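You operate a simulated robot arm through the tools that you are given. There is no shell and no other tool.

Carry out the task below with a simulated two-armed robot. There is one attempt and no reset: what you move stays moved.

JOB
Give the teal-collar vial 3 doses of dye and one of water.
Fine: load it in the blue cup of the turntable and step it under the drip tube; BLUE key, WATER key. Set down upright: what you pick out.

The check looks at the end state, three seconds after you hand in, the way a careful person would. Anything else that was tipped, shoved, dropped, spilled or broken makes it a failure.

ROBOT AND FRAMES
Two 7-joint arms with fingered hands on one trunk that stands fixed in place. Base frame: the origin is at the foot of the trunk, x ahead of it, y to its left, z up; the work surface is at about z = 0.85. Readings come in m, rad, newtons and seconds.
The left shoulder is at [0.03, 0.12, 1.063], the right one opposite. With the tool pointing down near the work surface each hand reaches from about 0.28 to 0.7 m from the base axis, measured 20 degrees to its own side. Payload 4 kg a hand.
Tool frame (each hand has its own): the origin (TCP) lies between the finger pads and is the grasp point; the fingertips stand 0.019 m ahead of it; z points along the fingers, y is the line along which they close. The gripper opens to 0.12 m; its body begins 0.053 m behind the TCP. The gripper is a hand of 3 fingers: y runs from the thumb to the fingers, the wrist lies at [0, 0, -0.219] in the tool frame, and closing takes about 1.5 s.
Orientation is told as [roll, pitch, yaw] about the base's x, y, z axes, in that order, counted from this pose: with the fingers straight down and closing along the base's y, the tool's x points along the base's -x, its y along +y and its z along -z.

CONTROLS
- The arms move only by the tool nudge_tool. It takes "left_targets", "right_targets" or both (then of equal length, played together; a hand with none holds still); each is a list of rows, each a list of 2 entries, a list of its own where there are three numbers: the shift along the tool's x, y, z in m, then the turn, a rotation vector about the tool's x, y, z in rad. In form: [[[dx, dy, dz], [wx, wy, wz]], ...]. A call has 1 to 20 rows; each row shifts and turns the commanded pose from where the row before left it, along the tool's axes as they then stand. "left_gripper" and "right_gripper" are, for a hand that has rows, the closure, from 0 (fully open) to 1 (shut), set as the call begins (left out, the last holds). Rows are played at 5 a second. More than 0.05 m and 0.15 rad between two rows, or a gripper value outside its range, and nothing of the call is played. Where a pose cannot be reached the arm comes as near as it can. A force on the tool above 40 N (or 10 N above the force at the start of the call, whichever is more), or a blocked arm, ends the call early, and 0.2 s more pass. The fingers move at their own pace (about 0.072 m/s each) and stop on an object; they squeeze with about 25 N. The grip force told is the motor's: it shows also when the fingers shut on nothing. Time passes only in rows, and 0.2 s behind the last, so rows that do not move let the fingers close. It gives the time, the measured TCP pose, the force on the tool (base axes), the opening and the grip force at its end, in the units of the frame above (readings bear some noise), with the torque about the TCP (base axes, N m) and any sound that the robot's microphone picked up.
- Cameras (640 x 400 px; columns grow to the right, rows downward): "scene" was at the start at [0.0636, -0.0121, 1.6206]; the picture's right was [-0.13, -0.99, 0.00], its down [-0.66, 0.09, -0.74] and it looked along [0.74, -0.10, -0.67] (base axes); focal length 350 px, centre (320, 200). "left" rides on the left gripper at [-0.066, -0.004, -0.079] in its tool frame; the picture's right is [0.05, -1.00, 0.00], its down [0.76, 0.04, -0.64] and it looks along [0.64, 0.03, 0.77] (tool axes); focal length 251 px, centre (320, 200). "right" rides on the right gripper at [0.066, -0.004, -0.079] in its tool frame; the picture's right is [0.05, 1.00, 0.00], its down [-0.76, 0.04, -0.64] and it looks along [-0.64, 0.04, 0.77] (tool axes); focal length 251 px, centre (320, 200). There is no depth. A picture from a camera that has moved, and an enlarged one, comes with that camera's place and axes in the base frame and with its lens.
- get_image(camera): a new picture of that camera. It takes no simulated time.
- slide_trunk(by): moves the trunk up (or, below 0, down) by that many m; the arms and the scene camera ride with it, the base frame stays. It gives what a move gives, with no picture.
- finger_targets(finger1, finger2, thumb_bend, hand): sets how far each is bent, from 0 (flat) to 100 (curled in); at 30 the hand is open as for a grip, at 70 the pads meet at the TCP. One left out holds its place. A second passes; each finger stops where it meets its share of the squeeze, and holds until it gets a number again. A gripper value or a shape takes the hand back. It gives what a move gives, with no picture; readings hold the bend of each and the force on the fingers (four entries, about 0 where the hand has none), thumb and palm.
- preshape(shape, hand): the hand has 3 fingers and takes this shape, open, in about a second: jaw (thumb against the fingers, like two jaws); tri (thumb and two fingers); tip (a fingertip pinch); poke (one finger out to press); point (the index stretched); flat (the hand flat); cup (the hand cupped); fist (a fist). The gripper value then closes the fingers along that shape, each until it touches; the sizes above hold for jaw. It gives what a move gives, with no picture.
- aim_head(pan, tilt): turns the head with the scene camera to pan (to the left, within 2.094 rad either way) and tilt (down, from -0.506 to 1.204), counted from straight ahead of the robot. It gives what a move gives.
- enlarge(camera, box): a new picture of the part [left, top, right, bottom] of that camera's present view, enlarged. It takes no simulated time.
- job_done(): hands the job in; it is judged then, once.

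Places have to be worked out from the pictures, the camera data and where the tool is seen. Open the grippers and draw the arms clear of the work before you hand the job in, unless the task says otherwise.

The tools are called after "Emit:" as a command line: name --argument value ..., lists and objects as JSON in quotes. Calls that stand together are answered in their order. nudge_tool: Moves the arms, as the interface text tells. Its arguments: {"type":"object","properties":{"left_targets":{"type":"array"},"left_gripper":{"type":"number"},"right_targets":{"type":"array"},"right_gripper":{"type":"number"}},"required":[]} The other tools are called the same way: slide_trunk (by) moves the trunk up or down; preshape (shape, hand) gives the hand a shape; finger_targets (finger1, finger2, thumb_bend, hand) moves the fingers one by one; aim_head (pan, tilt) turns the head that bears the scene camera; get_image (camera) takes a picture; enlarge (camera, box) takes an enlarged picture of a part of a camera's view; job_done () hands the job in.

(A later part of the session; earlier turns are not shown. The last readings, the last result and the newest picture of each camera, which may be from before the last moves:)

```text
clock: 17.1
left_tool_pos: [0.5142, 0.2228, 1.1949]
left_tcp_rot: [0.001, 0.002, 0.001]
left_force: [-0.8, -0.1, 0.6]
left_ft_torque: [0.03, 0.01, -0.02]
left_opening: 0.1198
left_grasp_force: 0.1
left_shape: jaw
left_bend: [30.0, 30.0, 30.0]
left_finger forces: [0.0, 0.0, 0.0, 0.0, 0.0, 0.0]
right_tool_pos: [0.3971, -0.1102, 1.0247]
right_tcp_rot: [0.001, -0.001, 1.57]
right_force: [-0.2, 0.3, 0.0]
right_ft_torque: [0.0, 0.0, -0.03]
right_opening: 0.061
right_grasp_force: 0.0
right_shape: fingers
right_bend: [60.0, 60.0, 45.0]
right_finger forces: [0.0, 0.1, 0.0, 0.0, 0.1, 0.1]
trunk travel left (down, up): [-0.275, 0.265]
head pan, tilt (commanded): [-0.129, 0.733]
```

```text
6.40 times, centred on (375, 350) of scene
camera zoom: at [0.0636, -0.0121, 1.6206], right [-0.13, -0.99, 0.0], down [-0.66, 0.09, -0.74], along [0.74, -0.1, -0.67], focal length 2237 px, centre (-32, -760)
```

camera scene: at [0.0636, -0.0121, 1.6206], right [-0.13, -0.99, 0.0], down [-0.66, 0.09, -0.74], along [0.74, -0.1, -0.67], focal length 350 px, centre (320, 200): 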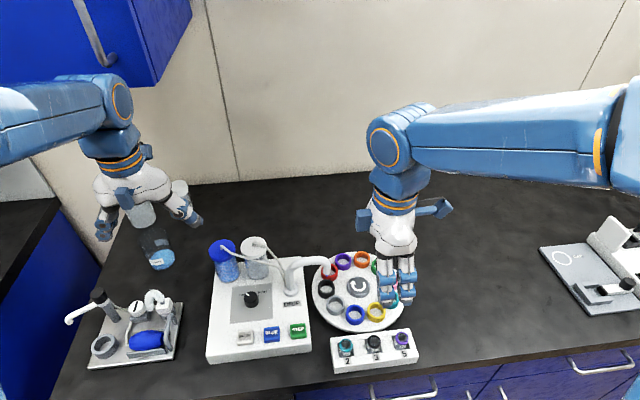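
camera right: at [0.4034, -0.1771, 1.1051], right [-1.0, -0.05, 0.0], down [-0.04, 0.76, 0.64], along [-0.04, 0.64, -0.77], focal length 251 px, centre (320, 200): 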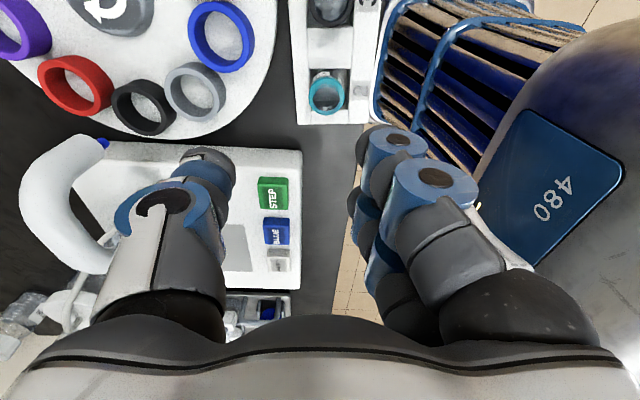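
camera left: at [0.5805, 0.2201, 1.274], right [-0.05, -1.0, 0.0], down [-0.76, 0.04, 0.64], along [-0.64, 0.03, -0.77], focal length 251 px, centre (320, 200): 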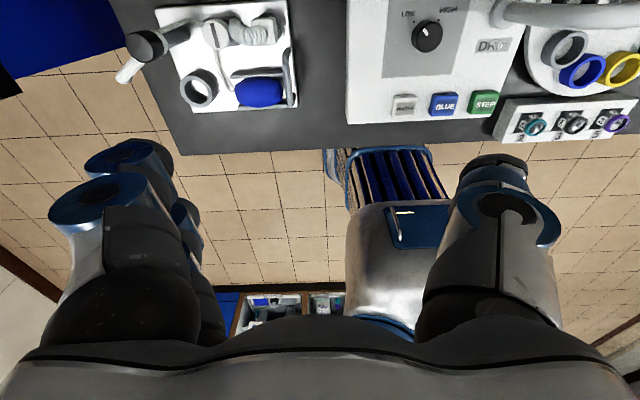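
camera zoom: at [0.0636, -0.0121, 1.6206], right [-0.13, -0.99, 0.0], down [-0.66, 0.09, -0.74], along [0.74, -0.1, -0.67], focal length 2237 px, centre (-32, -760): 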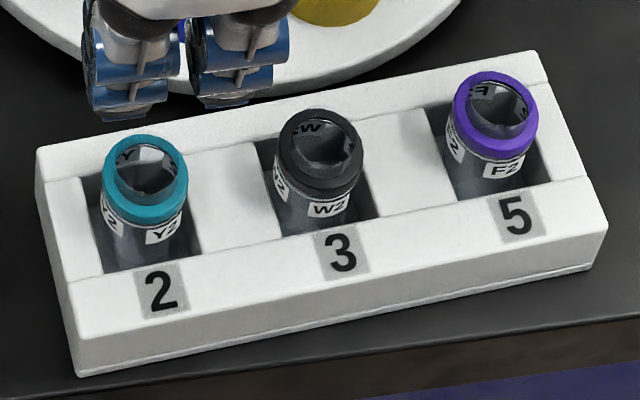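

The vial now stands at about (0.394, -0.114), touching the slot's +x wall. The fingers are held at bend 60, about 14 mm from the centre line, so I centre over the vial and descend to z ≈ 0.915.

Emit:
nudge_tool --right_targets '[[[0.004, 0.0, 0.02], [0, 0, 0]], [[0, 0, 0.03], [0, 0, 0]], [[0, 0, 0.03], [0, 0, 0]], [[0, 0, 0.03], [0, 0, 0]], [[0, 0, 0], [0, 0, 0]]]'

Emit:
get_image --camera "right"

Emit:
enlarge --camera "scene" --box '[310, 290, 440, 380]'

Emit:
enlarge --camera "left" --box '[480, 50, 600, 150]'

```text
clock: 18.3
left_tool_pos: [0.5133, 0.2221, 1.1956]
left_tcp_rot: [0.0, 0.0, 0.001]
left_force: [0.0, 0.2, -0.2]
left_ft_torque: [0.01, 0.03, -0.04]
left_opening: 0.1197
left_grasp_force: 0.1
left_shape: jaw
left_bend: [30.0, 30.0, 30.0]
left_finger forces: [0.0, 0.0, 0.0, 0.0, 0.1, 0.0]
right_tool_pos: [0.3966, -0.1137, 0.9149]
right_tcp_rot: [0.0, 0.0, 1.571]
right_force: [-0.3, -0.1, 0.0]
right_ft_torque: [-0.03, -0.03, 0.0]
right_opening: 0.0607
right_grasp_force: 0.0
right_shape: fingers
right_bend: [60.0, 60.0, 45.0]
right_finger forces: [0.0, 0.0, 0.0, 0.1, 0.1, 0.0]
trunk travel left (down, up): [-0.275, 0.265]
head pan, tilt (commanded): [-0.129, 0.733]
```

```text
taken
camera right: at [0.4025, -0.1809, 0.995], right [-1.0, -0.05, 0.0], down [-0.04, 0.76, 0.64], along [-0.03, 0.64, -0.77], focal length 251 px, centre (320, 200)
```

right: 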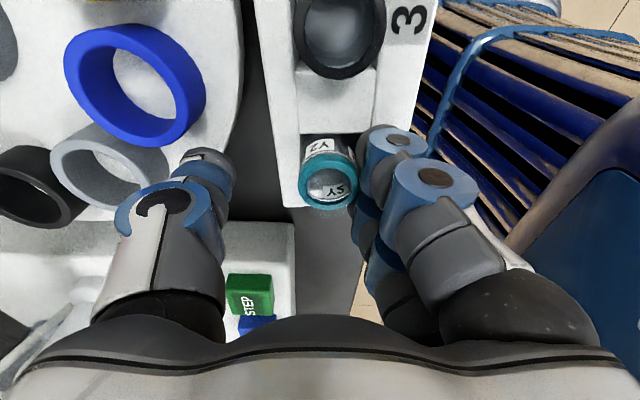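

```text
4.44 times, centred on (375, 335) of scene
camera zoom: at [0.0629, -0.0122, 1.6206], right [-0.13, -0.99, 0.0], down [-0.66, 0.09, -0.74], along [0.74, -0.1, -0.67], focal length 1554 px, centre (76, -400)
```

zoom: 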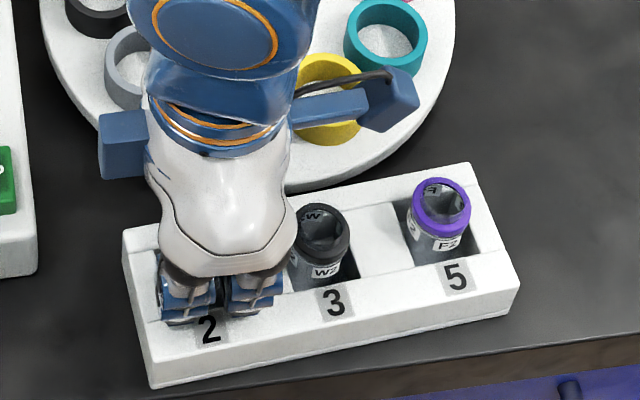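

```text
4.00 times, centred on (540, 100) of left
camera zoom: at [0.58, 0.22, 1.2744], right [-0.05, -1.0, 0.0], down [-0.76, 0.04, 0.64], along [-0.64, 0.03, -0.77], focal length 1006 px, centre (-560, 600)
```

zoom: 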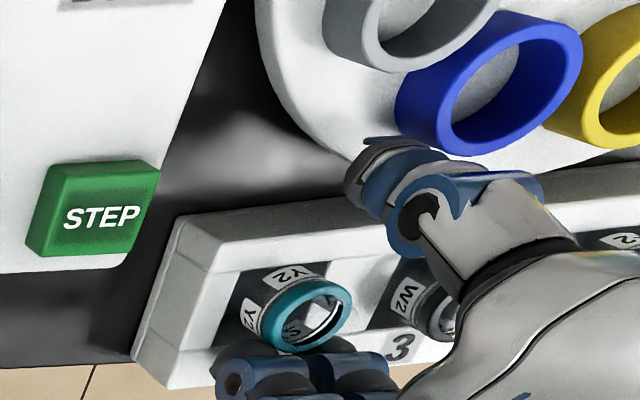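

The vial's collar lies just clear of the fingers and there is no force. I lower another 10 mm.

Emit:
nudge_tool --right_targets '[[[0, 0, 0.004], [0, 0, 0]], [[0, 0, 0.004], [0, 0, 0]], [[0, 0, 0.002], [0, 0, 0]], [[0, 0, 0], [0, 0, 0]]]'

Emit:
get_image --camera "right"

Emit:
enlarge --camera "left" --box '[480, 50, 600, 150]'

```text
clock: 19.1
left_tool_pos: [0.5136, 0.2219, 1.1971]
left_tcp_rot: [0.0, 0.0, 0.002]
left_force: [1.2, -0.4, -0.3]
left_ft_torque: [0.0, 0.03, 0.03]
left_opening: 0.1201
left_grasp_force: 0.1
left_shape: jaw
left_bend: [30.0, 30.0, 30.0]
left_finger forces: [0.0, 0.1, 0.1, 0.0, 0.0, 0.0]
right_tool_pos: [0.3987, -0.1123, 0.909]
right_tcp_rot: [-0.008, -0.002, 1.572]
right_force: [-2.5, -2.2, 32.2]
right_ft_torque: [0.01, 1.15, 0.07]
right_opening: 0.0624
right_grasp_force: 16.0
right_shape: fingers
right_bend: [60.0, 60.0, 45.0]
right_finger forces: [16.4, 15.7, 0.0, 0.1, 0.0, 0.0]
trunk travel left (down, up): [-0.275, 0.265]
head pan, tilt (commanded): [-0.129, 0.733]
stopped in row 3 (right hand): the force on the tool passed its limit at 44 N (the readings are from after the stop); the commanded pose is now the measured one
```

```text
taken
camera right: at [0.4045, -0.1798, 0.9896], right [-1.0, -0.05, -0.01], down [-0.05, 0.76, 0.64], along [-0.03, 0.64, -0.77], focal length 251 px, centre (320, 200)
```

right: 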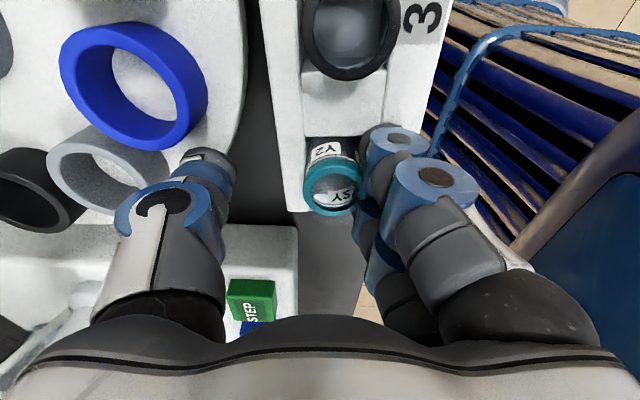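

```text
4.00 times, centred on (540, 100) of left
camera zoom: at [0.5796, 0.2202, 1.275], right [-0.05, -1.0, 0.0], down [-0.77, 0.04, 0.64], along [-0.64, 0.03, -0.77], focal length 1006 px, centre (-560, 600)
```

zoom: 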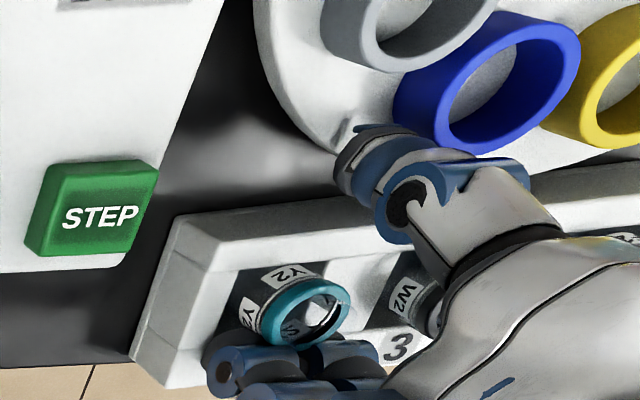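

The straight fingertips touched the rack top with the TCP at about z 0.908. I raise 4 mm to free them and check the reading.

Emit:
nudge_tool --right_targets '[[[0, 0, -0.003], [0, 0, 0]], [[0, 0.0015, -0.0015], [0, 0, 0]], [[0, 0, 0], [0, 0, 0]]]'

Emit:
get_image --camera "right"

Emit:
enlarge --camera "left" --box '[480, 50, 600, 150]'

```text
clock: 19.9
left_tool_pos: [0.5154, 0.2231, 1.1964]
left_tcp_rot: [0.001, 0.001, -0.001]
left_force: [-1.3, 0.1, 0.0]
left_ft_torque: [0.0, -0.01, 0.04]
left_opening: 0.1199
left_grasp_force: 0.0
left_shape: jaw
left_bend: [30.0, 30.0, 30.0]
left_finger forces: [0.1, 0.0, 0.0, 0.0, 0.1, 0.0]
right_tool_pos: [0.3977, -0.1124, 0.9121]
right_tcp_rot: [-0.004, 0.0, 1.57]
right_force: [-0.7, 0.5, -0.1]
right_ft_torque: [0.01, 0.0, -0.02]
right_opening: 0.0611
right_grasp_force: 0.0
right_shape: fingers
right_bend: [60.0, 60.0, 45.0]
right_finger forces: [0.0, 0.1, 0.0, 0.0, 0.0, 0.0]
trunk travel left (down, up): [-0.275, 0.265]
head pan, tilt (commanded): [-0.129, 0.733]
```

```text
taken
camera right: at [0.403, -0.1802, 0.9911], right [-1.0, -0.05, 0.0], down [-0.04, 0.76, 0.64], along [-0.03, 0.64, -0.77], focal length 251 px, centre (320, 200)
```

right: 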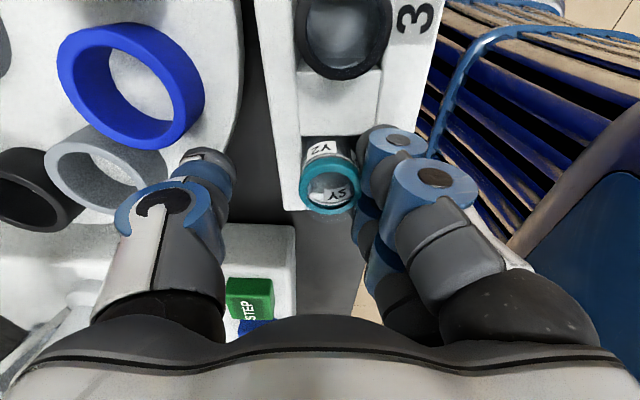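

```text
4.00 times, centred on (540, 100) of left
camera zoom: at [0.5806, 0.22, 1.274], right [-0.05, -1.0, 0.0], down [-0.76, 0.04, 0.64], along [-0.64, 0.03, -0.77], focal length 1006 px, centre (-560, 600)
```

zoom: 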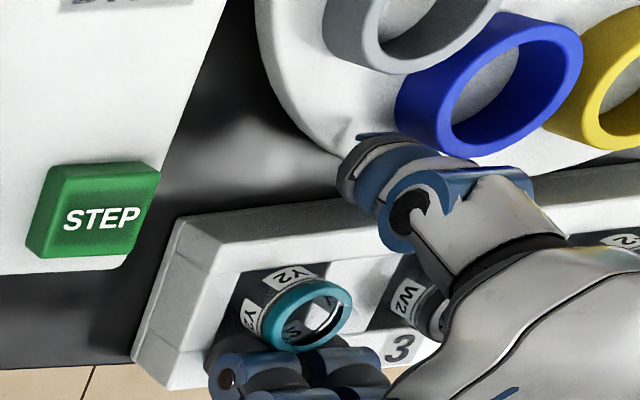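

No force now, and the rack has not moved again. I shift 1.5 mm to centre, then close the thumb in stages, first to 60.

Emit:
nudge_tool --right_targets '[[[0.0015, 0, 0], [0, 0, 0]], [[0, 0, 0], [0, 0, 0]]]'

Emit:
finger_targets --hand "right" --thumb_bend 60

Emit:
get_image --camera "right"

```text
clock: 20.5
left_tool_pos: [0.5135, 0.2231, 1.1964]
left_tcp_rot: [0.0, -0.001, 0.002]
left_force: [-0.3, 0.5, 0.0]
left_ft_torque: [0.01, -0.01, 0.02]
left_opening: 0.1199
left_grasp_force: 0.0
left_shape: jaw
left_bend: [30.0, 30.0, 30.0]
left_finger forces: [0.0, 0.0, 0.0, 0.0, 0.1, 0.1]
right_tool_pos: [0.3979, -0.1145, 0.9104]
right_tcp_rot: [-0.003, 0.0, 1.57]
right_force: [0.3, -0.4, -0.5]
right_ft_torque: [0.02, 0.01, 0.04]
right_opening: 0.0612
right_grasp_force: 0.1
right_shape: fingers
right_bend: [60.0, 60.0, 45.0]
right_finger forces: [0.1, 0.2, 0.0, 0.0, 0.1, 0.1]
trunk travel left (down, up): [-0.275, 0.265]
head pan, tilt (commanded): [-0.129, 0.733]
```

```text
clock: 21.5
left_tool_pos: [0.5152, 0.2224, 1.1957]
left_tcp_rot: [0.0, -0.001, 0.001]
left_force: [0.6, -0.3, -0.5]
left_ft_torque: [-0.02, 0.0, 0.01]
left_opening: 0.1199
left_grasp_force: 0.0
left_shape: jaw
left_bend: [30.0, 30.0, 30.0]
left_finger forces: [0.0, 0.1, 0.0, 0.0, 0.1, 0.0]
right_tool_pos: [0.3981, -0.1143, 0.9118]
right_tcp_rot: [-0.003, -0.001, 1.569]
right_force: [-0.5, 0.9, -0.6]
right_ft_torque: [0.01, -0.02, 0.05]
right_opening: 0.0388
right_grasp_force: 0.2
right_shape: fingers
right_bend: [60.0, 60.0, 60.0]
right_finger forces: [0.1, 0.1, 0.0, 0.0, 0.1, 0.0]
trunk travel left (down, up): [-0.275, 0.265]
head pan, tilt (commanded): [-0.129, 0.733]
```

```text
taken
camera right: at [0.4031, -0.1817, 0.9914], right [-1.0, -0.05, 0.0], down [-0.04, 0.76, 0.64], along [-0.03, 0.64, -0.77], focal length 251 px, centre (320, 200)
```

right: 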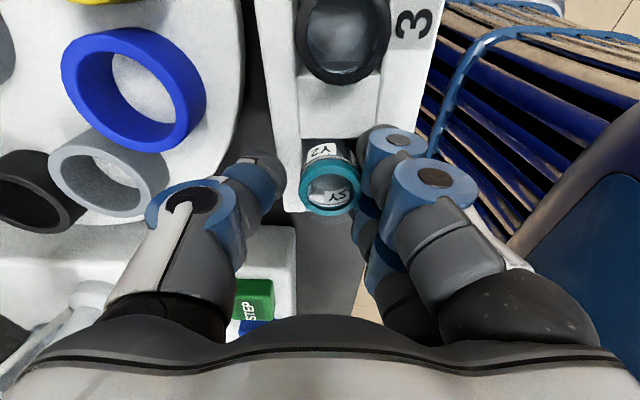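

The thumb is still about 7 mm from the vial, with no forces on the fingers. I bend it on to 65.

Emit:
finger_targets --hand "right" --thumb_bend 65

Emit:
get_image --camera "right"

```text
clock: 22.5
left_tool_pos: [0.5148, 0.223, 1.1965]
left_tcp_rot: [0.0, 0.001, 0.0]
left_force: [1.1, -0.1, 0.2]
left_ft_torque: [0.03, -0.02, 0.04]
left_opening: 0.12
left_grasp_force: 0.0
left_shape: jaw
left_bend: [30.0, 30.0, 30.0]
left_finger forces: [0.0, 0.1, 0.0, 0.0, 0.0, 0.1]
right_tool_pos: [0.3974, -0.1157, 0.9111]
right_tcp_rot: [-0.004, 0.0, 1.571]
right_force: [0.0, -0.5, 0.6]
right_ft_torque: [-0.01, 0.01, 0.0]
right_opening: 0.0322
right_grasp_force: 0.2
right_shape: fingers
right_bend: [60.0, 60.0, 65.0]
right_finger forces: [0.1, 0.3, 0.0, 0.1, 0.2, 0.0]
trunk travel left (down, up): [-0.275, 0.265]
head pan, tilt (commanded): [-0.129, 0.733]
```

```text
taken
camera right: at [0.4031, -0.1818, 0.9914], right [-1.0, -0.05, 0.0], down [-0.04, 0.76, 0.64], along [-0.03, 0.64, -0.77], focal length 251 px, centre (320, 200)
```

right: 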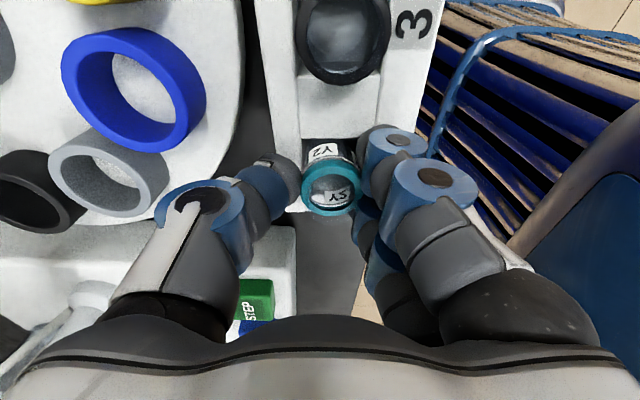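

The thumb is just touching, and I go on to 72 to seat the vial in the groove between the fingers.

Emit:
finger_targets --hand "right" --thumb_bend 72

Emit:
get_image --camera "right"

Emit:
enlarge --camera "left" --box '[480, 50, 600, 150]'

```text
clock: 23.5
left_tool_pos: [0.5139, 0.2223, 1.196]
left_tcp_rot: [-0.001, -0.001, 0.002]
left_force: [0.2, 0.2, 0.1]
left_ft_torque: [0.0, -0.02, 0.0]
left_opening: 0.1197
left_grasp_force: 0.0
left_shape: jaw
left_bend: [30.0, 30.0, 30.0]
left_finger forces: [0.0, 0.0, 0.0, 0.0, 0.0, 0.0]
right_tool_pos: [0.3973, -0.1152, 0.9117]
right_tcp_rot: [-0.005, -0.001, 1.572]
right_force: [-0.9, -0.1, -0.3]
right_ft_torque: [0.01, 0.02, -0.03]
right_opening: 0.0264
right_grasp_force: 2.3
right_shape: fingers
right_bend: [60.0, 59.0, 70.0]
right_finger forces: [0.2, 2.6, 0.1, 0.0, 2.2, 0.1]
trunk travel left (down, up): [-0.275, 0.265]
head pan, tilt (commanded): [-0.129, 0.733]
```

```text
taken
camera right: at [0.4031, -0.1817, 0.9914], right [-1.0, -0.05, 0.0], down [-0.04, 0.76, 0.64], along [-0.03, 0.64, -0.77], focal length 251 px, centre (320, 200)
```

right: 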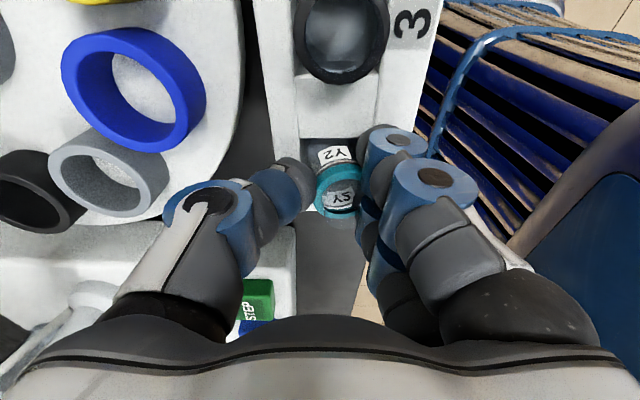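

```text
4.00 times, centred on (540, 100) of left
camera zoom: at [0.5805, 0.2201, 1.2741], right [-0.05, -1.0, 0.0], down [-0.76, 0.04, 0.64], along [-0.64, 0.03, -0.77], focal length 1006 px, centre (-560, 600)
```

zoom: 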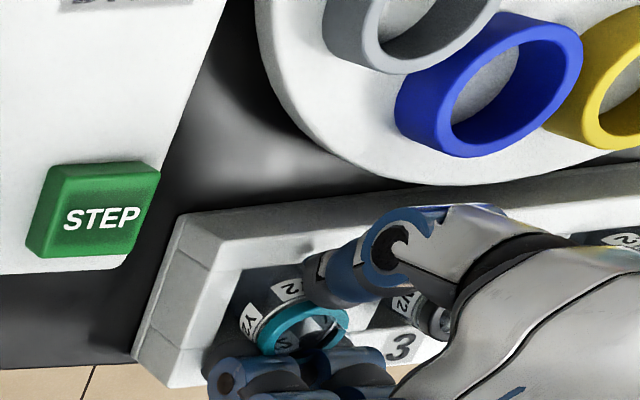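

The thumb is now loaded at 2 N. I zoom in to see exactly how thumb, collar and fingers meet.

Emit:
enlarge --camera "right" --box '[250, 110, 430, 240]'

Emit:
enlarge --camera "left" --box '[520, 95, 580, 150]'

Emit:
enlarge --camera "scene" --box '[325, 310, 425, 380]'

```text
3.08 times, centred on (340, 175) of right
camera zoom: at [0.4031, -0.1817, 0.9914], right [-1.0, -0.05, 0.0], down [-0.04, 0.76, 0.64], along [-0.03, 0.64, -0.77], focal length 774 px, centre (258, 277)
```

zoom: 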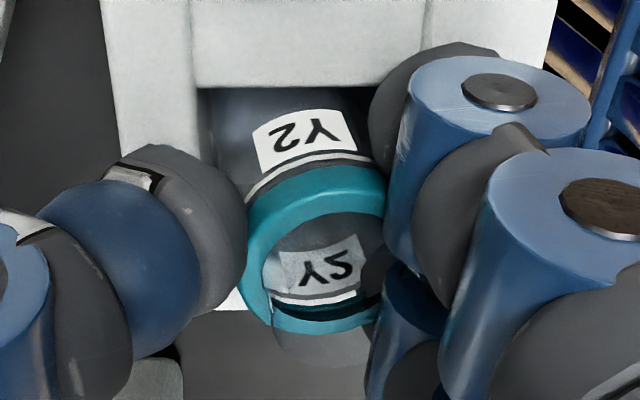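

```text
7.27 times, centred on (550, 122) of left
camera zoom: at [0.5805, 0.2201, 1.2741], right [-0.05, -1.0, 0.0], down [-0.76, 0.04, 0.64], along [-0.64, 0.03, -0.77], focal length 1829 px, centre (-1353, 764)
```

zoom: 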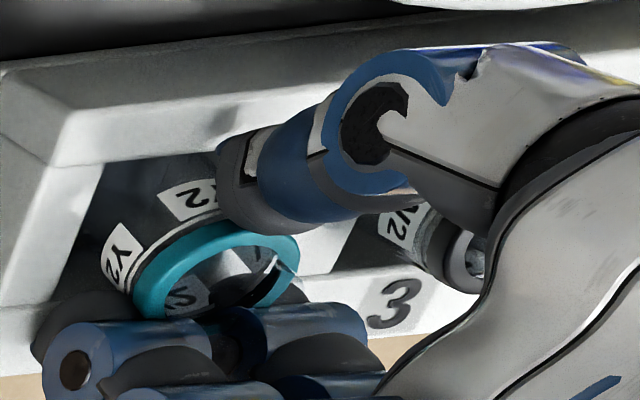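

```text
5.71 times, centred on (375, 345) of scene
camera zoom: at [0.0636, -0.0121, 1.6206], right [-0.13, -0.99, 0.0], down [-0.66, 0.09, -0.74], along [0.74, -0.1, -0.67], focal length 1998 px, centre (6, -629)
```

zoom: 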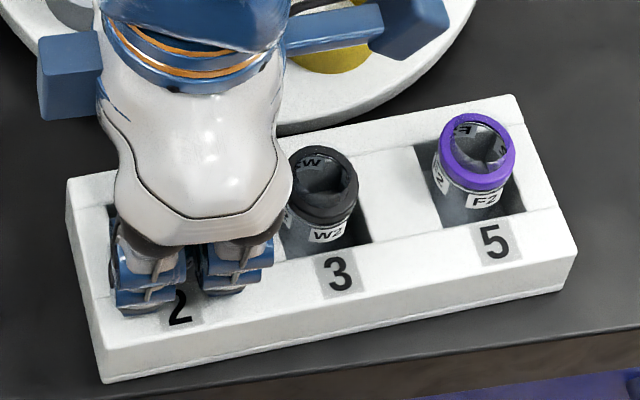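

The vial bears only on finger 2 and the thumb, so it is about 1 mm off toward +y. I shift the hand 1.2 mm that way and tighten the thumb.

Emit:
nudge_tool --right_targets '[[[-0.0012, 0, 0], [0, 0, 0]], [[0, 0, 0], [0, 0, 0]]]'

Emit:
finger_targets --hand "right" --thumb_bend 76

Emit:
enlarge --camera "right" --box '[250, 110, 430, 240]'

Emit:
enlarge --camera "left" --box '[520, 95, 580, 150]'

```text
clock: 24.1
left_tool_pos: [0.5143, 0.2229, 1.1961]
left_tcp_rot: [0.0, 0.0, 0.002]
left_force: [-0.4, -0.2, -0.3]
left_ft_torque: [-0.01, -0.03, 0.01]
left_opening: 0.12
left_grasp_force: 0.0
left_shape: jaw
left_bend: [30.0, 30.0, 30.0]
left_finger forces: [0.1, 0.0, 0.0, 0.1, 0.0, 0.1]
right_tool_pos: [0.3977, -0.1143, 0.9125]
right_tcp_rot: [-0.004, 0.0, 1.57]
right_force: [-0.1, 0.2, -0.5]
right_ft_torque: [-0.01, 0.01, -0.01]
right_opening: 0.0265
right_grasp_force: 2.6
right_shape: fingers
right_bend: [60.0, 59.0, 70.0]
right_finger forces: [0.4, 2.6, 0.0, 0.0, 2.3, 0.1]
trunk travel left (down, up): [-0.275, 0.265]
head pan, tilt (commanded): [-0.129, 0.733]
```

```text
clock: 25.1
left_tool_pos: [0.5133, 0.2231, 1.1957]
left_tcp_rot: [0.001, 0.001, 0.001]
left_force: [1.1, -0.6, 0.8]
left_ft_torque: [-0.03, 0.03, 0.04]
left_opening: 0.12
left_grasp_force: 0.2
left_shape: jaw
left_bend: [30.0, 30.0, 30.0]
left_finger forces: [0.0, 0.1, 0.0, 0.0, 0.0, 0.0]
right_tool_pos: [0.3977, -0.1138, 0.9123]
right_tcp_rot: [-0.004, -0.002, 1.571]
right_force: [-0.7, 0.0, -0.9]
right_ft_torque: [0.02, 0.03, 0.02]
right_opening: 0.0255
right_grasp_force: 4.1
right_shape: fingers
right_bend: [60.0, 58.0, 72.0]
right_finger forces: [0.5, 4.2, 0.0, 0.0, 3.9, 0.1]
trunk travel left (down, up): [-0.275, 0.265]
head pan, tilt (commanded): [-0.129, 0.733]
```

```text
3.08 times, centred on (340, 175) of right
camera zoom: at [0.403, -0.1808, 0.9918], right [-1.0, -0.05, 0.0], down [-0.04, 0.76, 0.64], along [-0.03, 0.64, -0.77], focal length 774 px, centre (258, 277)
```

zoom: 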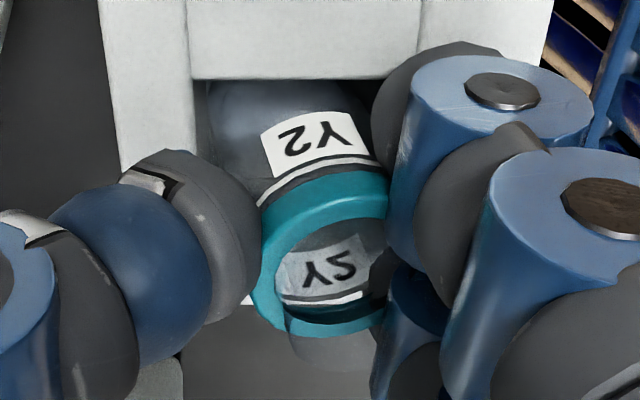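

```text
7.27 times, centred on (550, 122) of left
camera zoom: at [0.5805, 0.2201, 1.2741], right [-0.05, -1.0, 0.0], down [-0.76, 0.04, 0.64], along [-0.64, 0.03, -0.77], focal length 1829 px, centre (-1353, 764)
```

zoom: 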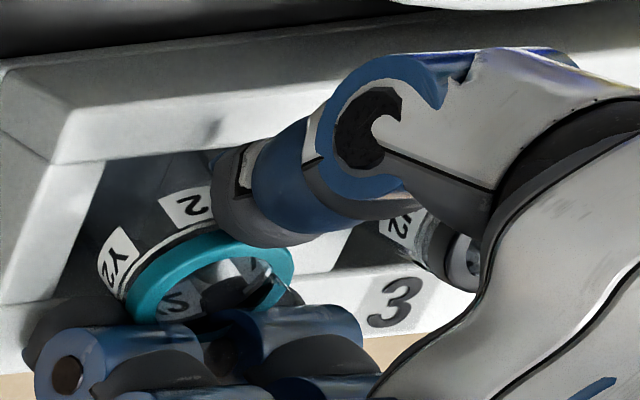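

Finger 1 still carries almost nothing and the vial leans slightly. I release the thumb, shift the hand 3 mm toward +y and close again, looking for balanced finger forces.

Emit:
finger_targets --hand "right" --thumb_bend 60

Emit:
nudge_tool --right_targets '[[[-0.0015, 0, 0], [0, 0, 0]], [[-0.0015, 0, 0], [0, 0, 0]], [[0, 0, 0], [0, 0, 0]]]'

Emit:
enlarge --camera "right" --box '[250, 110, 430, 240]'

Emit:
enlarge --camera "left" --box '[520, 95, 580, 150]'

```text
clock: 26.1
left_tool_pos: [0.5143, 0.2225, 1.1957]
left_tcp_rot: [0.0, 0.0, 0.001]
left_force: [-0.2, 0.2, -0.5]
left_ft_torque: [0.0, -0.05, 0.01]
left_opening: 0.1199
left_grasp_force: 0.0
left_shape: jaw
left_bend: [30.0, 30.0, 30.0]
left_finger forces: [0.0, 0.0, 0.0, 0.1, 0.0, 0.0]
right_tool_pos: [0.3977, -0.1138, 0.9106]
right_tcp_rot: [-0.005, 0.001, 1.573]
right_force: [-0.1, 0.9, 0.3]
right_ft_torque: [-0.01, -0.01, 0.01]
right_opening: 0.0382
right_grasp_force: 0.1
right_shape: fingers
right_bend: [60.0, 60.0, 60.0]
right_finger forces: [0.0, 0.1, 0.0, 0.1, 0.0, 0.0]
trunk travel left (down, up): [-0.275, 0.265]
head pan, tilt (commanded): [-0.129, 0.733]
```

```text
clock: 26.9
left_tool_pos: [0.5141, 0.2222, 1.1951]
left_tcp_rot: [0.0, 0.002, 0.002]
left_force: [0.2, -0.4, -0.4]
left_ft_torque: [0.02, -0.01, 0.01]
left_opening: 0.1199
left_grasp_force: 0.1
left_shape: jaw
left_bend: [30.0, 30.0, 30.0]
left_finger forces: [0.0, 0.0, 0.0, 0.0, 0.1, 0.1]
right_tool_pos: [0.3974, -0.1105, 0.9127]
right_tcp_rot: [-0.004, -0.001, 1.573]
right_force: [-0.2, 0.2, 0.2]
right_ft_torque: [0.01, 0.02, -0.01]
right_opening: 0.0385
right_grasp_force: 0.0
right_shape: fingers
right_bend: [60.0, 60.0, 60.0]
right_finger forces: [0.1, 0.1, 0.0, 0.0, 0.0, 0.0]
trunk travel left (down, up): [-0.275, 0.265]
head pan, tilt (commanded): [-0.129, 0.733]
```

```text
3.08 times, centred on (340, 175) of right
camera zoom: at [0.4027, -0.1777, 0.9922], right [-1.0, -0.05, 0.0], down [-0.04, 0.76, 0.64], along [-0.03, 0.64, -0.77], focal length 774 px, centre (258, 277)
```

zoom: 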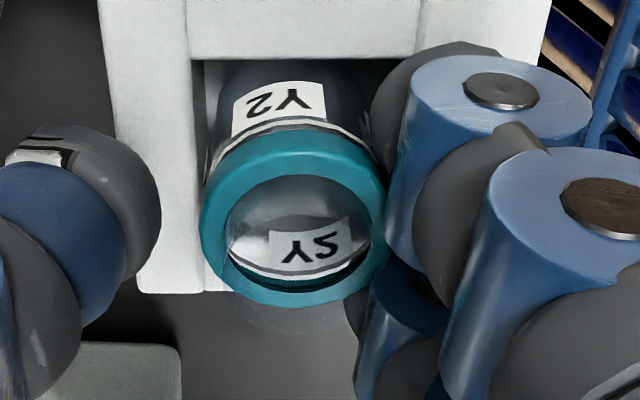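

```text
7.27 times, centred on (550, 122) of left
camera zoom: at [0.5805, 0.22, 1.2741], right [-0.05, -1.0, 0.0], down [-0.76, 0.04, 0.64], along [-0.64, 0.03, -0.77], focal length 1829 px, centre (-1353, 764)
```

zoom: 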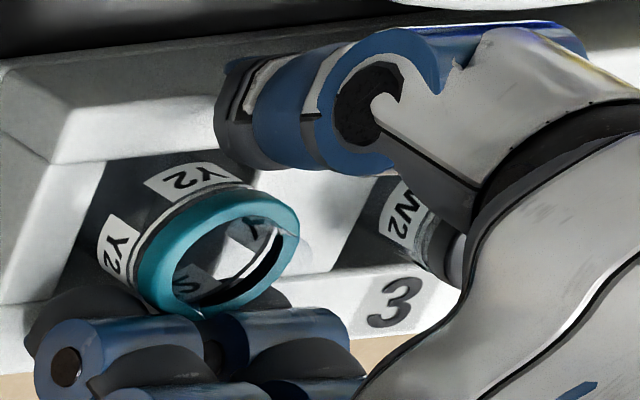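

Released, the vial stands upright again at about (0.3946, -0.1148). I shift the hand back about 2 mm toward -y, then feel for the vial with both fingers by creeping toward +x.

Emit:
nudge_tool --right_targets '[[[0.0022, 0, 0], [0, 0, 0]], [[0, -0.001, 0], [0, 0, 0]], [[0, -0.001, 0], [0, 0, 0]], [[0, 0, 0], [0, 0, 0]]]'

Emit:
enlarge --camera "right" --box '[250, 110, 430, 240]'

```text
clock: 27.9
left_tool_pos: [0.514, 0.2221, 1.1958]
left_tcp_rot: [-0.001, -0.001, 0.001]
left_force: [-0.2, 0.8, 0.0]
left_ft_torque: [-0.01, -0.04, 0.0]
left_opening: 0.12
left_grasp_force: 0.1
left_shape: jaw
left_bend: [30.0, 30.0, 30.0]
left_finger forces: [0.0, 0.1, 0.1, 0.1, 0.0, 0.1]
right_tool_pos: [0.3997, -0.1127, 0.9121]
right_tcp_rot: [-0.004, 0.001, 1.57]
right_force: [0.5, -0.7, 0.5]
right_ft_torque: [-0.02, 0.01, 0.0]
right_opening: 0.0384
right_grasp_force: 0.0
right_shape: fingers
right_bend: [60.0, 60.0, 60.0]
right_finger forces: [0.1, 0.1, 0.0, 0.0, 0.0, 0.1]
trunk travel left (down, up): [-0.275, 0.265]
head pan, tilt (commanded): [-0.129, 0.733]
```

```text
3.08 times, centred on (340, 175) of right
camera zoom: at [0.405, -0.1795, 0.9922], right [-1.0, -0.05, 0.0], down [-0.04, 0.76, 0.64], along [-0.03, 0.64, -0.77], focal length 774 px, centre (258, 277)
```

zoom: 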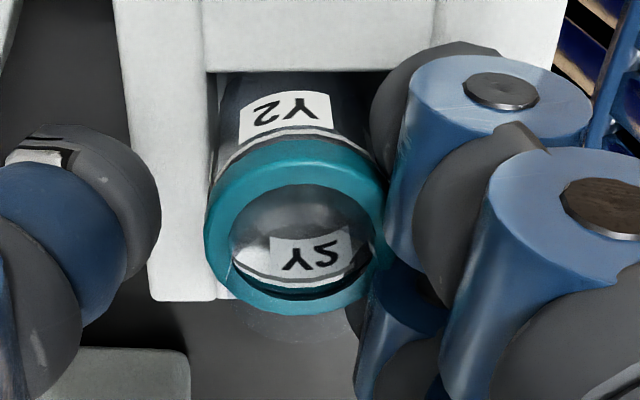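

The vial now lies against the fingers with almost no force. I creep another 1.5 mm to feel the contact balance.

Emit:
nudge_tool --right_targets '[[[0, -0.001, 0], [0, 0, 0]], [[0, -0.0005, 0], [0, 0, 0]], [[0, 0, 0], [0, 0, 0]]]'

Emit:
enlarge --camera "right" --box '[250, 110, 430, 240]'

Emit:
enlarge --camera "left" --box '[520, 95, 580, 150]'

```text
clock: 28.7
left_tool_pos: [0.5141, 0.2228, 1.1953]
left_tcp_rot: [0.0, 0.0, 0.002]
left_force: [0.9, 0.2, -0.1]
left_ft_torque: [0.01, 0.01, 0.02]
left_opening: 0.1198
left_grasp_force: 0.1
left_shape: jaw
left_bend: [30.0, 30.0, 30.0]
left_finger forces: [0.0, 0.0, 0.0, 0.0, 0.0, 0.0]
right_tool_pos: [0.4011, -0.1129, 0.9123]
right_tcp_rot: [-0.004, 0.0, 1.572]
right_force: [-1.6, 0.4, 1.1]
right_ft_torque: [-0.03, 0.03, -0.01]
right_opening: 0.0385
right_grasp_force: 0.2
right_shape: fingers
right_bend: [60.0, 60.0, 60.0]
right_finger forces: [0.1, 0.5, 0.0, 0.0, 0.1, 0.0]
trunk travel left (down, up): [-0.275, 0.265]
head pan, tilt (commanded): [-0.129, 0.733]
```

```text
3.08 times, centred on (340, 175) of right
camera zoom: at [0.4067, -0.1797, 0.9921], right [-1.0, -0.05, 0.0], down [-0.04, 0.76, 0.64], along [-0.03, 0.64, -0.77], focal length 774 px, centre (258, 277)
```

zoom: 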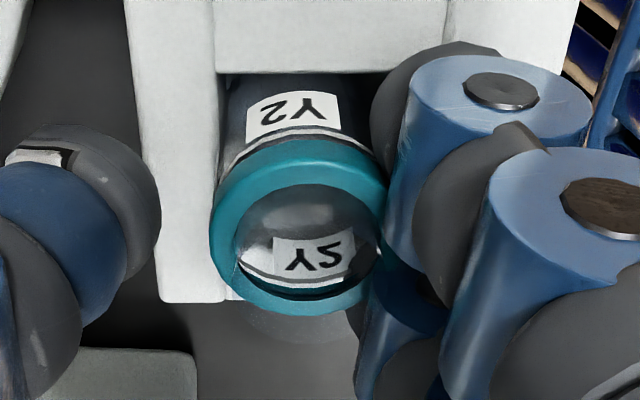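

```text
7.27 times, centred on (550, 122) of left
camera zoom: at [0.5804, 0.2201, 1.2741], right [-0.05, -1.0, 0.0], down [-0.76, 0.04, 0.64], along [-0.64, 0.03, -0.77], focal length 1829 px, centre (-1353, 764)
```

zoom: 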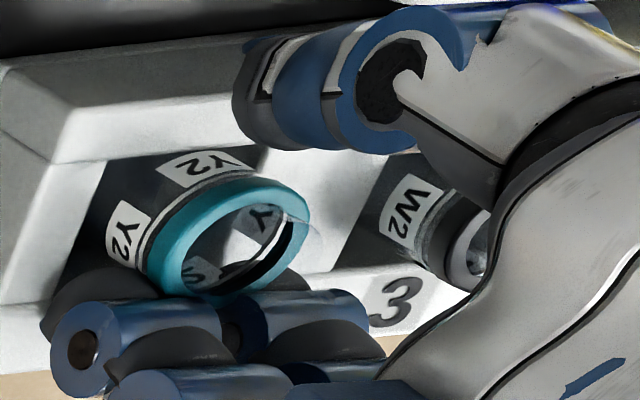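

Finger 2 touches slightly more (0.5 N against 0.1 N). I move 1 mm toward +y and re-check before closing the thumb.

Emit:
nudge_tool --right_targets '[[[-0.001, 0, 0], [0, 0, 0]], [[0, -0.0005, 0], [0, 0, 0]], [[0, 0, 0], [0, 0, 0]]]'

Emit:
finger_targets --hand "right" --thumb_bend 66

Emit:
enlarge --camera "right" --box '[250, 110, 430, 240]'

```text
clock: 29.5
left_tool_pos: [0.514, 0.2225, 1.1954]
left_tcp_rot: [0.001, 0.0, 0.001]
left_force: [-0.5, 0.2, -0.5]
left_ft_torque: [0.03, 0.01, -0.06]
left_opening: 0.1198
left_grasp_force: 0.1
left_shape: jaw
left_bend: [30.0, 30.0, 30.0]
left_finger forces: [0.0, 0.1, 0.0, 0.0, 0.0, 0.1]
right_tool_pos: [0.4029, -0.1115, 0.9126]
right_tcp_rot: [-0.004, 0.001, 1.571]
right_force: [-0.6, 1.2, -0.4]
right_ft_torque: [0.01, 0.03, -0.01]
right_opening: 0.0383
right_grasp_force: 0.6
right_shape: fingers
right_bend: [60.0, 60.0, 60.0]
right_finger forces: [0.2, 0.3, 0.1, 0.1, 0.0, 0.0]
trunk travel left (down, up): [-0.275, 0.265]
head pan, tilt (commanded): [-0.129, 0.733]
```

```text
clock: 30.5
left_tool_pos: [0.5146, 0.2216, 1.1945]
left_tcp_rot: [-0.001, 0.0, 0.002]
left_force: [0.0, 0.5, 0.1]
left_ft_torque: [0.0, 0.0, 0.01]
left_opening: 0.1203
left_grasp_force: 0.0
left_shape: jaw
left_bend: [30.0, 30.0, 30.0]
left_finger forces: [0.0, 0.1, 0.0, 0.0, 0.0, 0.0]
right_tool_pos: [0.4018, -0.1119, 0.9115]
right_tcp_rot: [-0.005, -0.001, 1.572]
right_force: [0.2, 0.0, 0.6]
right_ft_torque: [-0.01, 0.0, -0.02]
right_opening: 0.0311
right_grasp_force: 0.3
right_shape: fingers
right_bend: [60.0, 60.0, 66.0]
right_finger forces: [0.3, 0.3, 0.0, 0.0, 0.0, 0.0]
trunk travel left (down, up): [-0.275, 0.265]
head pan, tilt (commanded): [-0.129, 0.733]
```

```text
3.08 times, centred on (340, 175) of right
camera zoom: at [0.4072, -0.1785, 0.9921], right [-1.0, -0.05, 0.0], down [-0.04, 0.76, 0.64], along [-0.03, 0.64, -0.77], focal length 774 px, centre (258, 277)
```

zoom: 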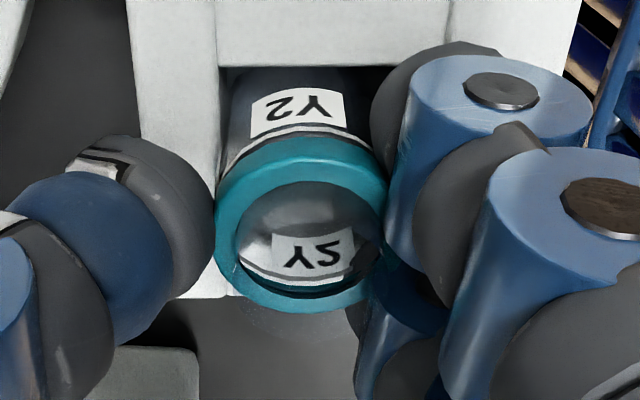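

Both fingers now carry 0.3 N each, which is balanced, and the thumb is about to touch. I close the thumb to 72.

Emit:
finger_targets --hand "right" --thumb_bend 72

Emit:
enlarge --camera "right" --box '[250, 110, 430, 240]'

Emit:
enlarge --camera "left" --box '[480, 50, 600, 150]'

```text
clock: 31.5
left_tool_pos: [0.5146, 0.2218, 1.1955]
left_tcp_rot: [0.0, -0.001, 0.002]
left_force: [-0.4, -0.6, -1.0]
left_ft_torque: [-0.05, 0.0, -0.02]
left_opening: 0.1199
left_grasp_force: 0.1
left_shape: jaw
left_bend: [30.0, 30.0, 30.0]
left_finger forces: [0.1, 0.0, 0.1, 0.1, 0.0, 0.0]
right_tool_pos: [0.4031, -0.1121, 0.9123]
right_tcp_rot: [-0.003, 0.0, 1.571]
right_force: [-0.2, 0.3, 0.5]
right_ft_torque: [0.01, 0.03, 0.02]
right_opening: 0.0278
right_grasp_force: 2.7
right_shape: fingers
right_bend: [59.0, 59.0, 70.0]
right_finger forces: [1.0, 1.6, 0.1, 0.0, 2.5, 0.1]
trunk travel left (down, up): [-0.275, 0.265]
head pan, tilt (commanded): [-0.129, 0.733]
```

```text
3.08 times, centred on (340, 175) of right
camera zoom: at [0.4073, -0.1785, 0.9921], right [-1.0, -0.05, 0.0], down [-0.04, 0.76, 0.64], along [-0.03, 0.64, -0.77], focal length 774 px, centre (258, 277)
```

zoom: 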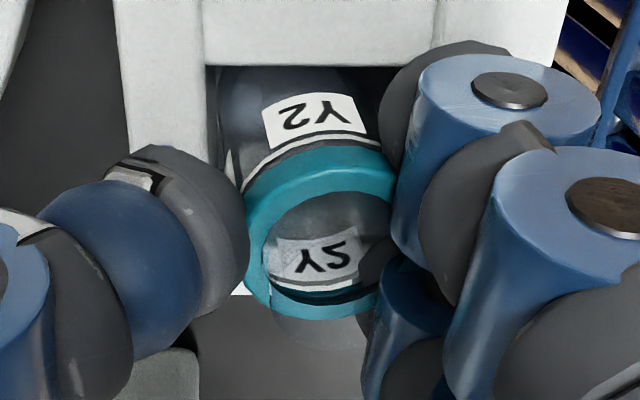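

```text
4.00 times, centred on (540, 100) of left
camera zoom: at [0.5805, 0.2201, 1.2741], right [-0.05, -1.0, 0.0], down [-0.76, 0.04, 0.64], along [-0.64, 0.03, -0.77], focal length 1006 px, centre (-560, 600)
```

zoom: 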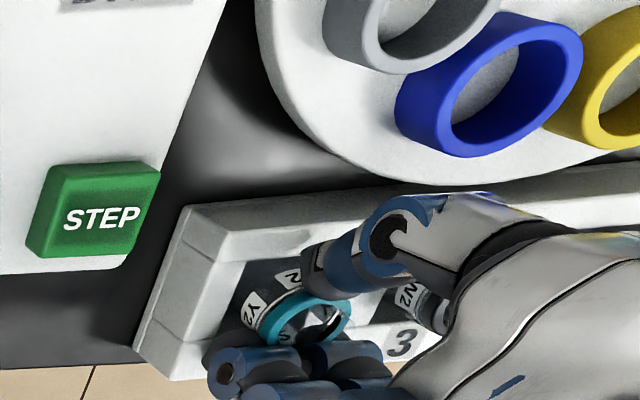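

The grip is balanced: fingers 1.0 and 1.6 N, thumb 2.5 N. I tighten to 78 and then lift 15 mm to see how the vial hangs.

Emit:
finger_targets --hand "right" --thumb_bend 78

Emit:
enlarge --camera "right" --box '[250, 110, 430, 240]'

```text
clock: 32.5
left_tool_pos: [0.5133, 0.2232, 1.1961]
left_tcp_rot: [-0.001, 0.002, 0.002]
left_force: [0.6, 0.0, -0.1]
left_ft_torque: [-0.03, -0.04, -0.02]
left_opening: 0.1198
left_grasp_force: 0.0
left_shape: jaw
left_bend: [30.0, 30.0, 30.0]
left_finger forces: [0.0, 0.1, 0.1, 0.0, 0.0, 0.0]
right_tool_pos: [0.4018, -0.112, 0.9122]
right_tcp_rot: [-0.002, -0.001, 1.571]
right_force: [-0.2, 0.4, -0.5]
right_ft_torque: [0.02, 0.01, 0.0]
right_opening: 0.0262
right_grasp_force: 5.7
right_shape: fingers
right_bend: [59.0, 58.0, 74.0]
right_finger forces: [1.6, 3.5, 0.0, 0.1, 5.1, 0.0]
trunk travel left (down, up): [-0.275, 0.265]
head pan, tilt (commanded): [-0.129, 0.733]
```

```text
3.08 times, centred on (340, 175) of right
camera zoom: at [0.4073, -0.1785, 0.9921], right [-1.0, -0.05, 0.0], down [-0.04, 0.76, 0.64], along [-0.03, 0.64, -0.77], focal length 774 px, centre (258, 277)
```

zoom: 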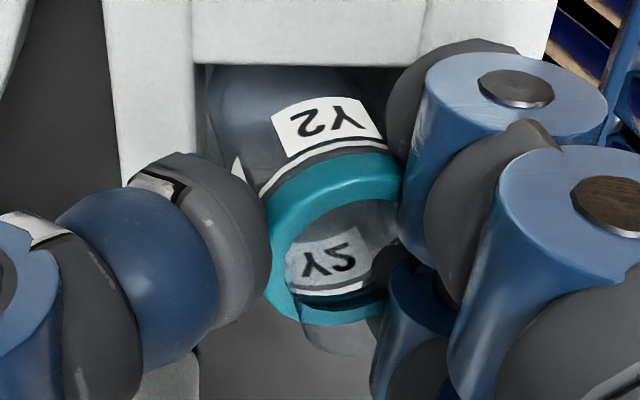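

As the thumb bends past about 70 its tip sits higher than the fingers and tilts the vial. I release it and use more symmetric bends, with the fingers near 66 and the thumb near 64 and the hand shifted 9 mm toward the robot.

Emit:
finger_targets --hand "right" --thumb_bend 52

Emit:
nudge_tool --right_targets '[[[0, 0.003, 0], [0, 0, 0]], [[0, 0.003, 0], [0, 0, 0]], [[0, 0.0035, 0], [0, 0, 0]], [[0, 0, 0], [0, 0, 0]]]'

Emit:
finger_targets --hand "right" --finger1 65 --finger2 65

Emit:
enlarge --camera "right" --box '[230, 110, 410, 240]'

Emit:
enlarge --camera "left" --box '[480, 50, 600, 150]'

```text
clock: 33.5
left_tool_pos: [0.5136, 0.2231, 1.1956]
left_tcp_rot: [0.0, 0.001, 0.001]
left_force: [0.8, -0.1, -0.9]
left_ft_torque: [0.02, 0.02, -0.02]
left_opening: 0.1202
left_grasp_force: 0.1
left_shape: jaw
left_bend: [30.0, 30.0, 30.0]
left_finger forces: [0.0, 0.0, 0.1, 0.0, 0.1, 0.0]
right_tool_pos: [0.402, -0.1116, 0.9121]
right_tcp_rot: [-0.004, -0.001, 1.571]
right_force: [0.1, -0.7, 0.4]
right_ft_torque: [0.0, 0.0, -0.01]
right_opening: 0.0502
right_grasp_force: 0.1
right_shape: fingers
right_bend: [60.0, 60.0, 52.0]
right_finger forces: [0.0, 0.0, 0.0, 0.0, 0.0, 0.0]
trunk travel left (down, up): [-0.275, 0.265]
head pan, tilt (commanded): [-0.129, 0.733]
```

```text
clock: 34.5
left_tool_pos: [0.514, 0.2226, 1.1955]
left_tcp_rot: [-0.001, 0.0, 0.002]
left_force: [0.8, -0.1, 0.2]
left_ft_torque: [0.05, -0.02, -0.02]
left_opening: 0.1198
left_grasp_force: 0.1
left_shape: jaw
left_bend: [30.0, 30.0, 30.0]
left_finger forces: [0.1, 0.0, 0.0, 0.0, 0.0, 0.0]
right_tool_pos: [0.3919, -0.1119, 0.9114]
right_tcp_rot: [-0.003, 0.001, 1.571]
right_force: [-0.8, 0.4, 0.0]
right_ft_torque: [0.03, 0.01, 0.03]
right_opening: 0.0501
right_grasp_force: 0.1
right_shape: fingers
right_bend: [60.0, 60.0, 52.0]
right_finger forces: [0.0, 0.1, 0.1, 0.0, 0.0, 0.0]
trunk travel left (down, up): [-0.275, 0.265]
head pan, tilt (commanded): [-0.129, 0.733]
```

```text
clock: 35.5
left_tool_pos: [0.5135, 0.2229, 1.1955]
left_tcp_rot: [0.0, -0.001, 0.001]
left_force: [0.2, 0.0, -0.1]
left_ft_torque: [-0.01, -0.03, 0.01]
left_opening: 0.1196
left_grasp_force: 0.2
left_shape: jaw
left_bend: [30.0, 30.0, 30.0]
left_finger forces: [0.0, 0.0, 0.1, 0.1, 0.1, 0.0]
right_tool_pos: [0.392, -0.1128, 0.9117]
right_tcp_rot: [-0.004, -0.001, 1.571]
right_force: [0.7, -0.2, 0.4]
right_ft_torque: [0.0, -0.01, 0.03]
right_opening: 0.0419
right_grasp_force: 0.0
right_shape: fingers
right_bend: [65.0, 65.0, 52.0]
right_finger forces: [0.0, 0.0, 0.0, 0.1, 0.0, 0.0]
trunk travel left (down, up): [-0.275, 0.265]
head pan, tilt (commanded): [-0.129, 0.733]
```

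```text
3.08 times, centred on (320, 175) of right
camera zoom: at [0.3976, -0.1794, 0.9923], right [-1.0, -0.05, 0.0], down [-0.04, 0.76, 0.64], along [-0.03, 0.64, -0.77], focal length 774 px, centre (320, 277)
```

zoom: 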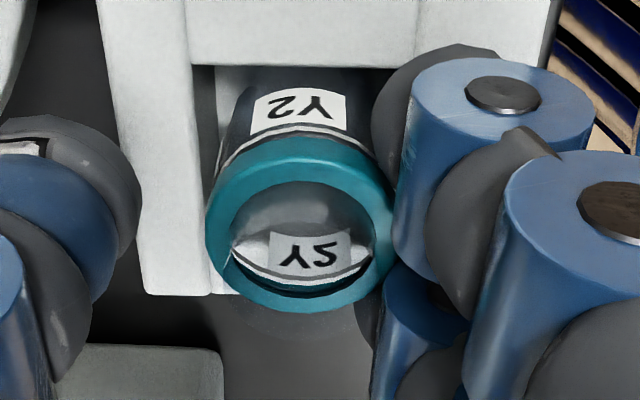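

```text
4.00 times, centred on (540, 100) of left
camera zoom: at [0.5805, 0.2201, 1.2741], right [-0.05, -1.0, 0.0], down [-0.76, 0.04, 0.64], along [-0.64, 0.03, -0.77], focal length 1006 px, centre (-560, 600)
```

zoom: 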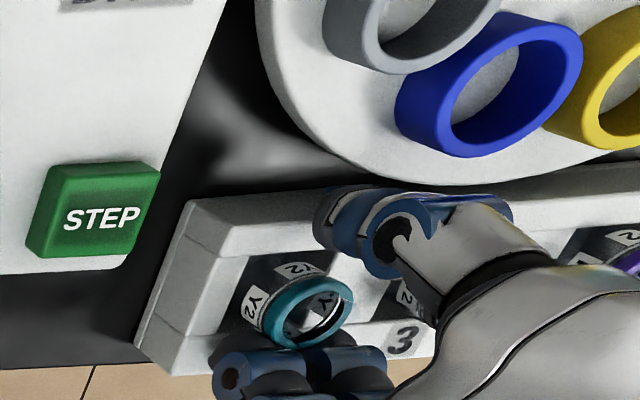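

The rack's corner is back near its first place and the vial stands upright, just off the fingers. I creep toward +x to find contact again.

Emit:
nudge_tool --right_targets '[[[0, -0.001, 0], [0, 0, 0]], [[0, -0.001, 0], [0, 0, 0]], [[0, 0, 0], [0, 0, 0]]]'

Emit:
enlarge --camera "right" --box '[230, 110, 410, 240]'

```text
clock: 36.3
left_tool_pos: [0.5143, 0.2236, 1.1969]
left_tcp_rot: [0.001, 0.001, 0.001]
left_force: [0.2, 0.1, 0.4]
left_ft_torque: [0.01, 0.0, -0.01]
left_opening: 0.1201
left_grasp_force: 0.1
left_shape: jaw
left_bend: [30.0, 30.0, 30.0]
left_finger forces: [0.0, 0.0, 0.0, 0.0, 0.0, 0.0]
right_tool_pos: [0.3948, -0.1123, 0.9129]
right_tcp_rot: [-0.004, 0.0, 1.571]
right_force: [1.1, 0.3, 1.0]
right_ft_torque: [0.01, 0.03, -0.03]
right_opening: 0.0418
right_grasp_force: 0.0
right_shape: fingers
right_bend: [65.0, 65.0, 52.0]
right_finger forces: [0.0, 0.2, 0.0, 0.0, 0.0, 0.1]
trunk travel left (down, up): [-0.275, 0.265]
head pan, tilt (commanded): [-0.129, 0.733]
```

```text
3.08 times, centred on (320, 175) of right
camera zoom: at [0.3997, -0.1791, 0.9921], right [-1.0, -0.05, 0.0], down [-0.04, 0.76, 0.64], along [-0.03, 0.64, -0.77], focal length 774 px, centre (320, 277)
```

zoom: 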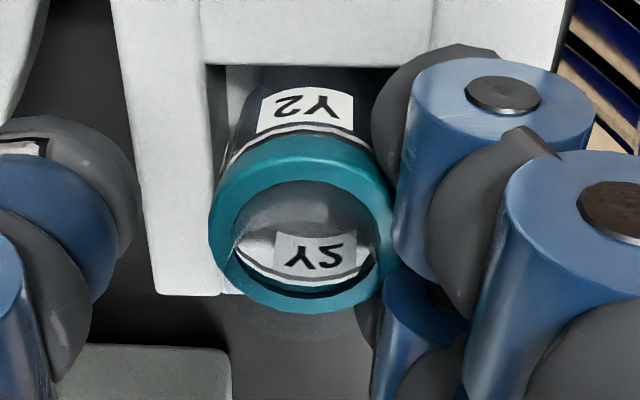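

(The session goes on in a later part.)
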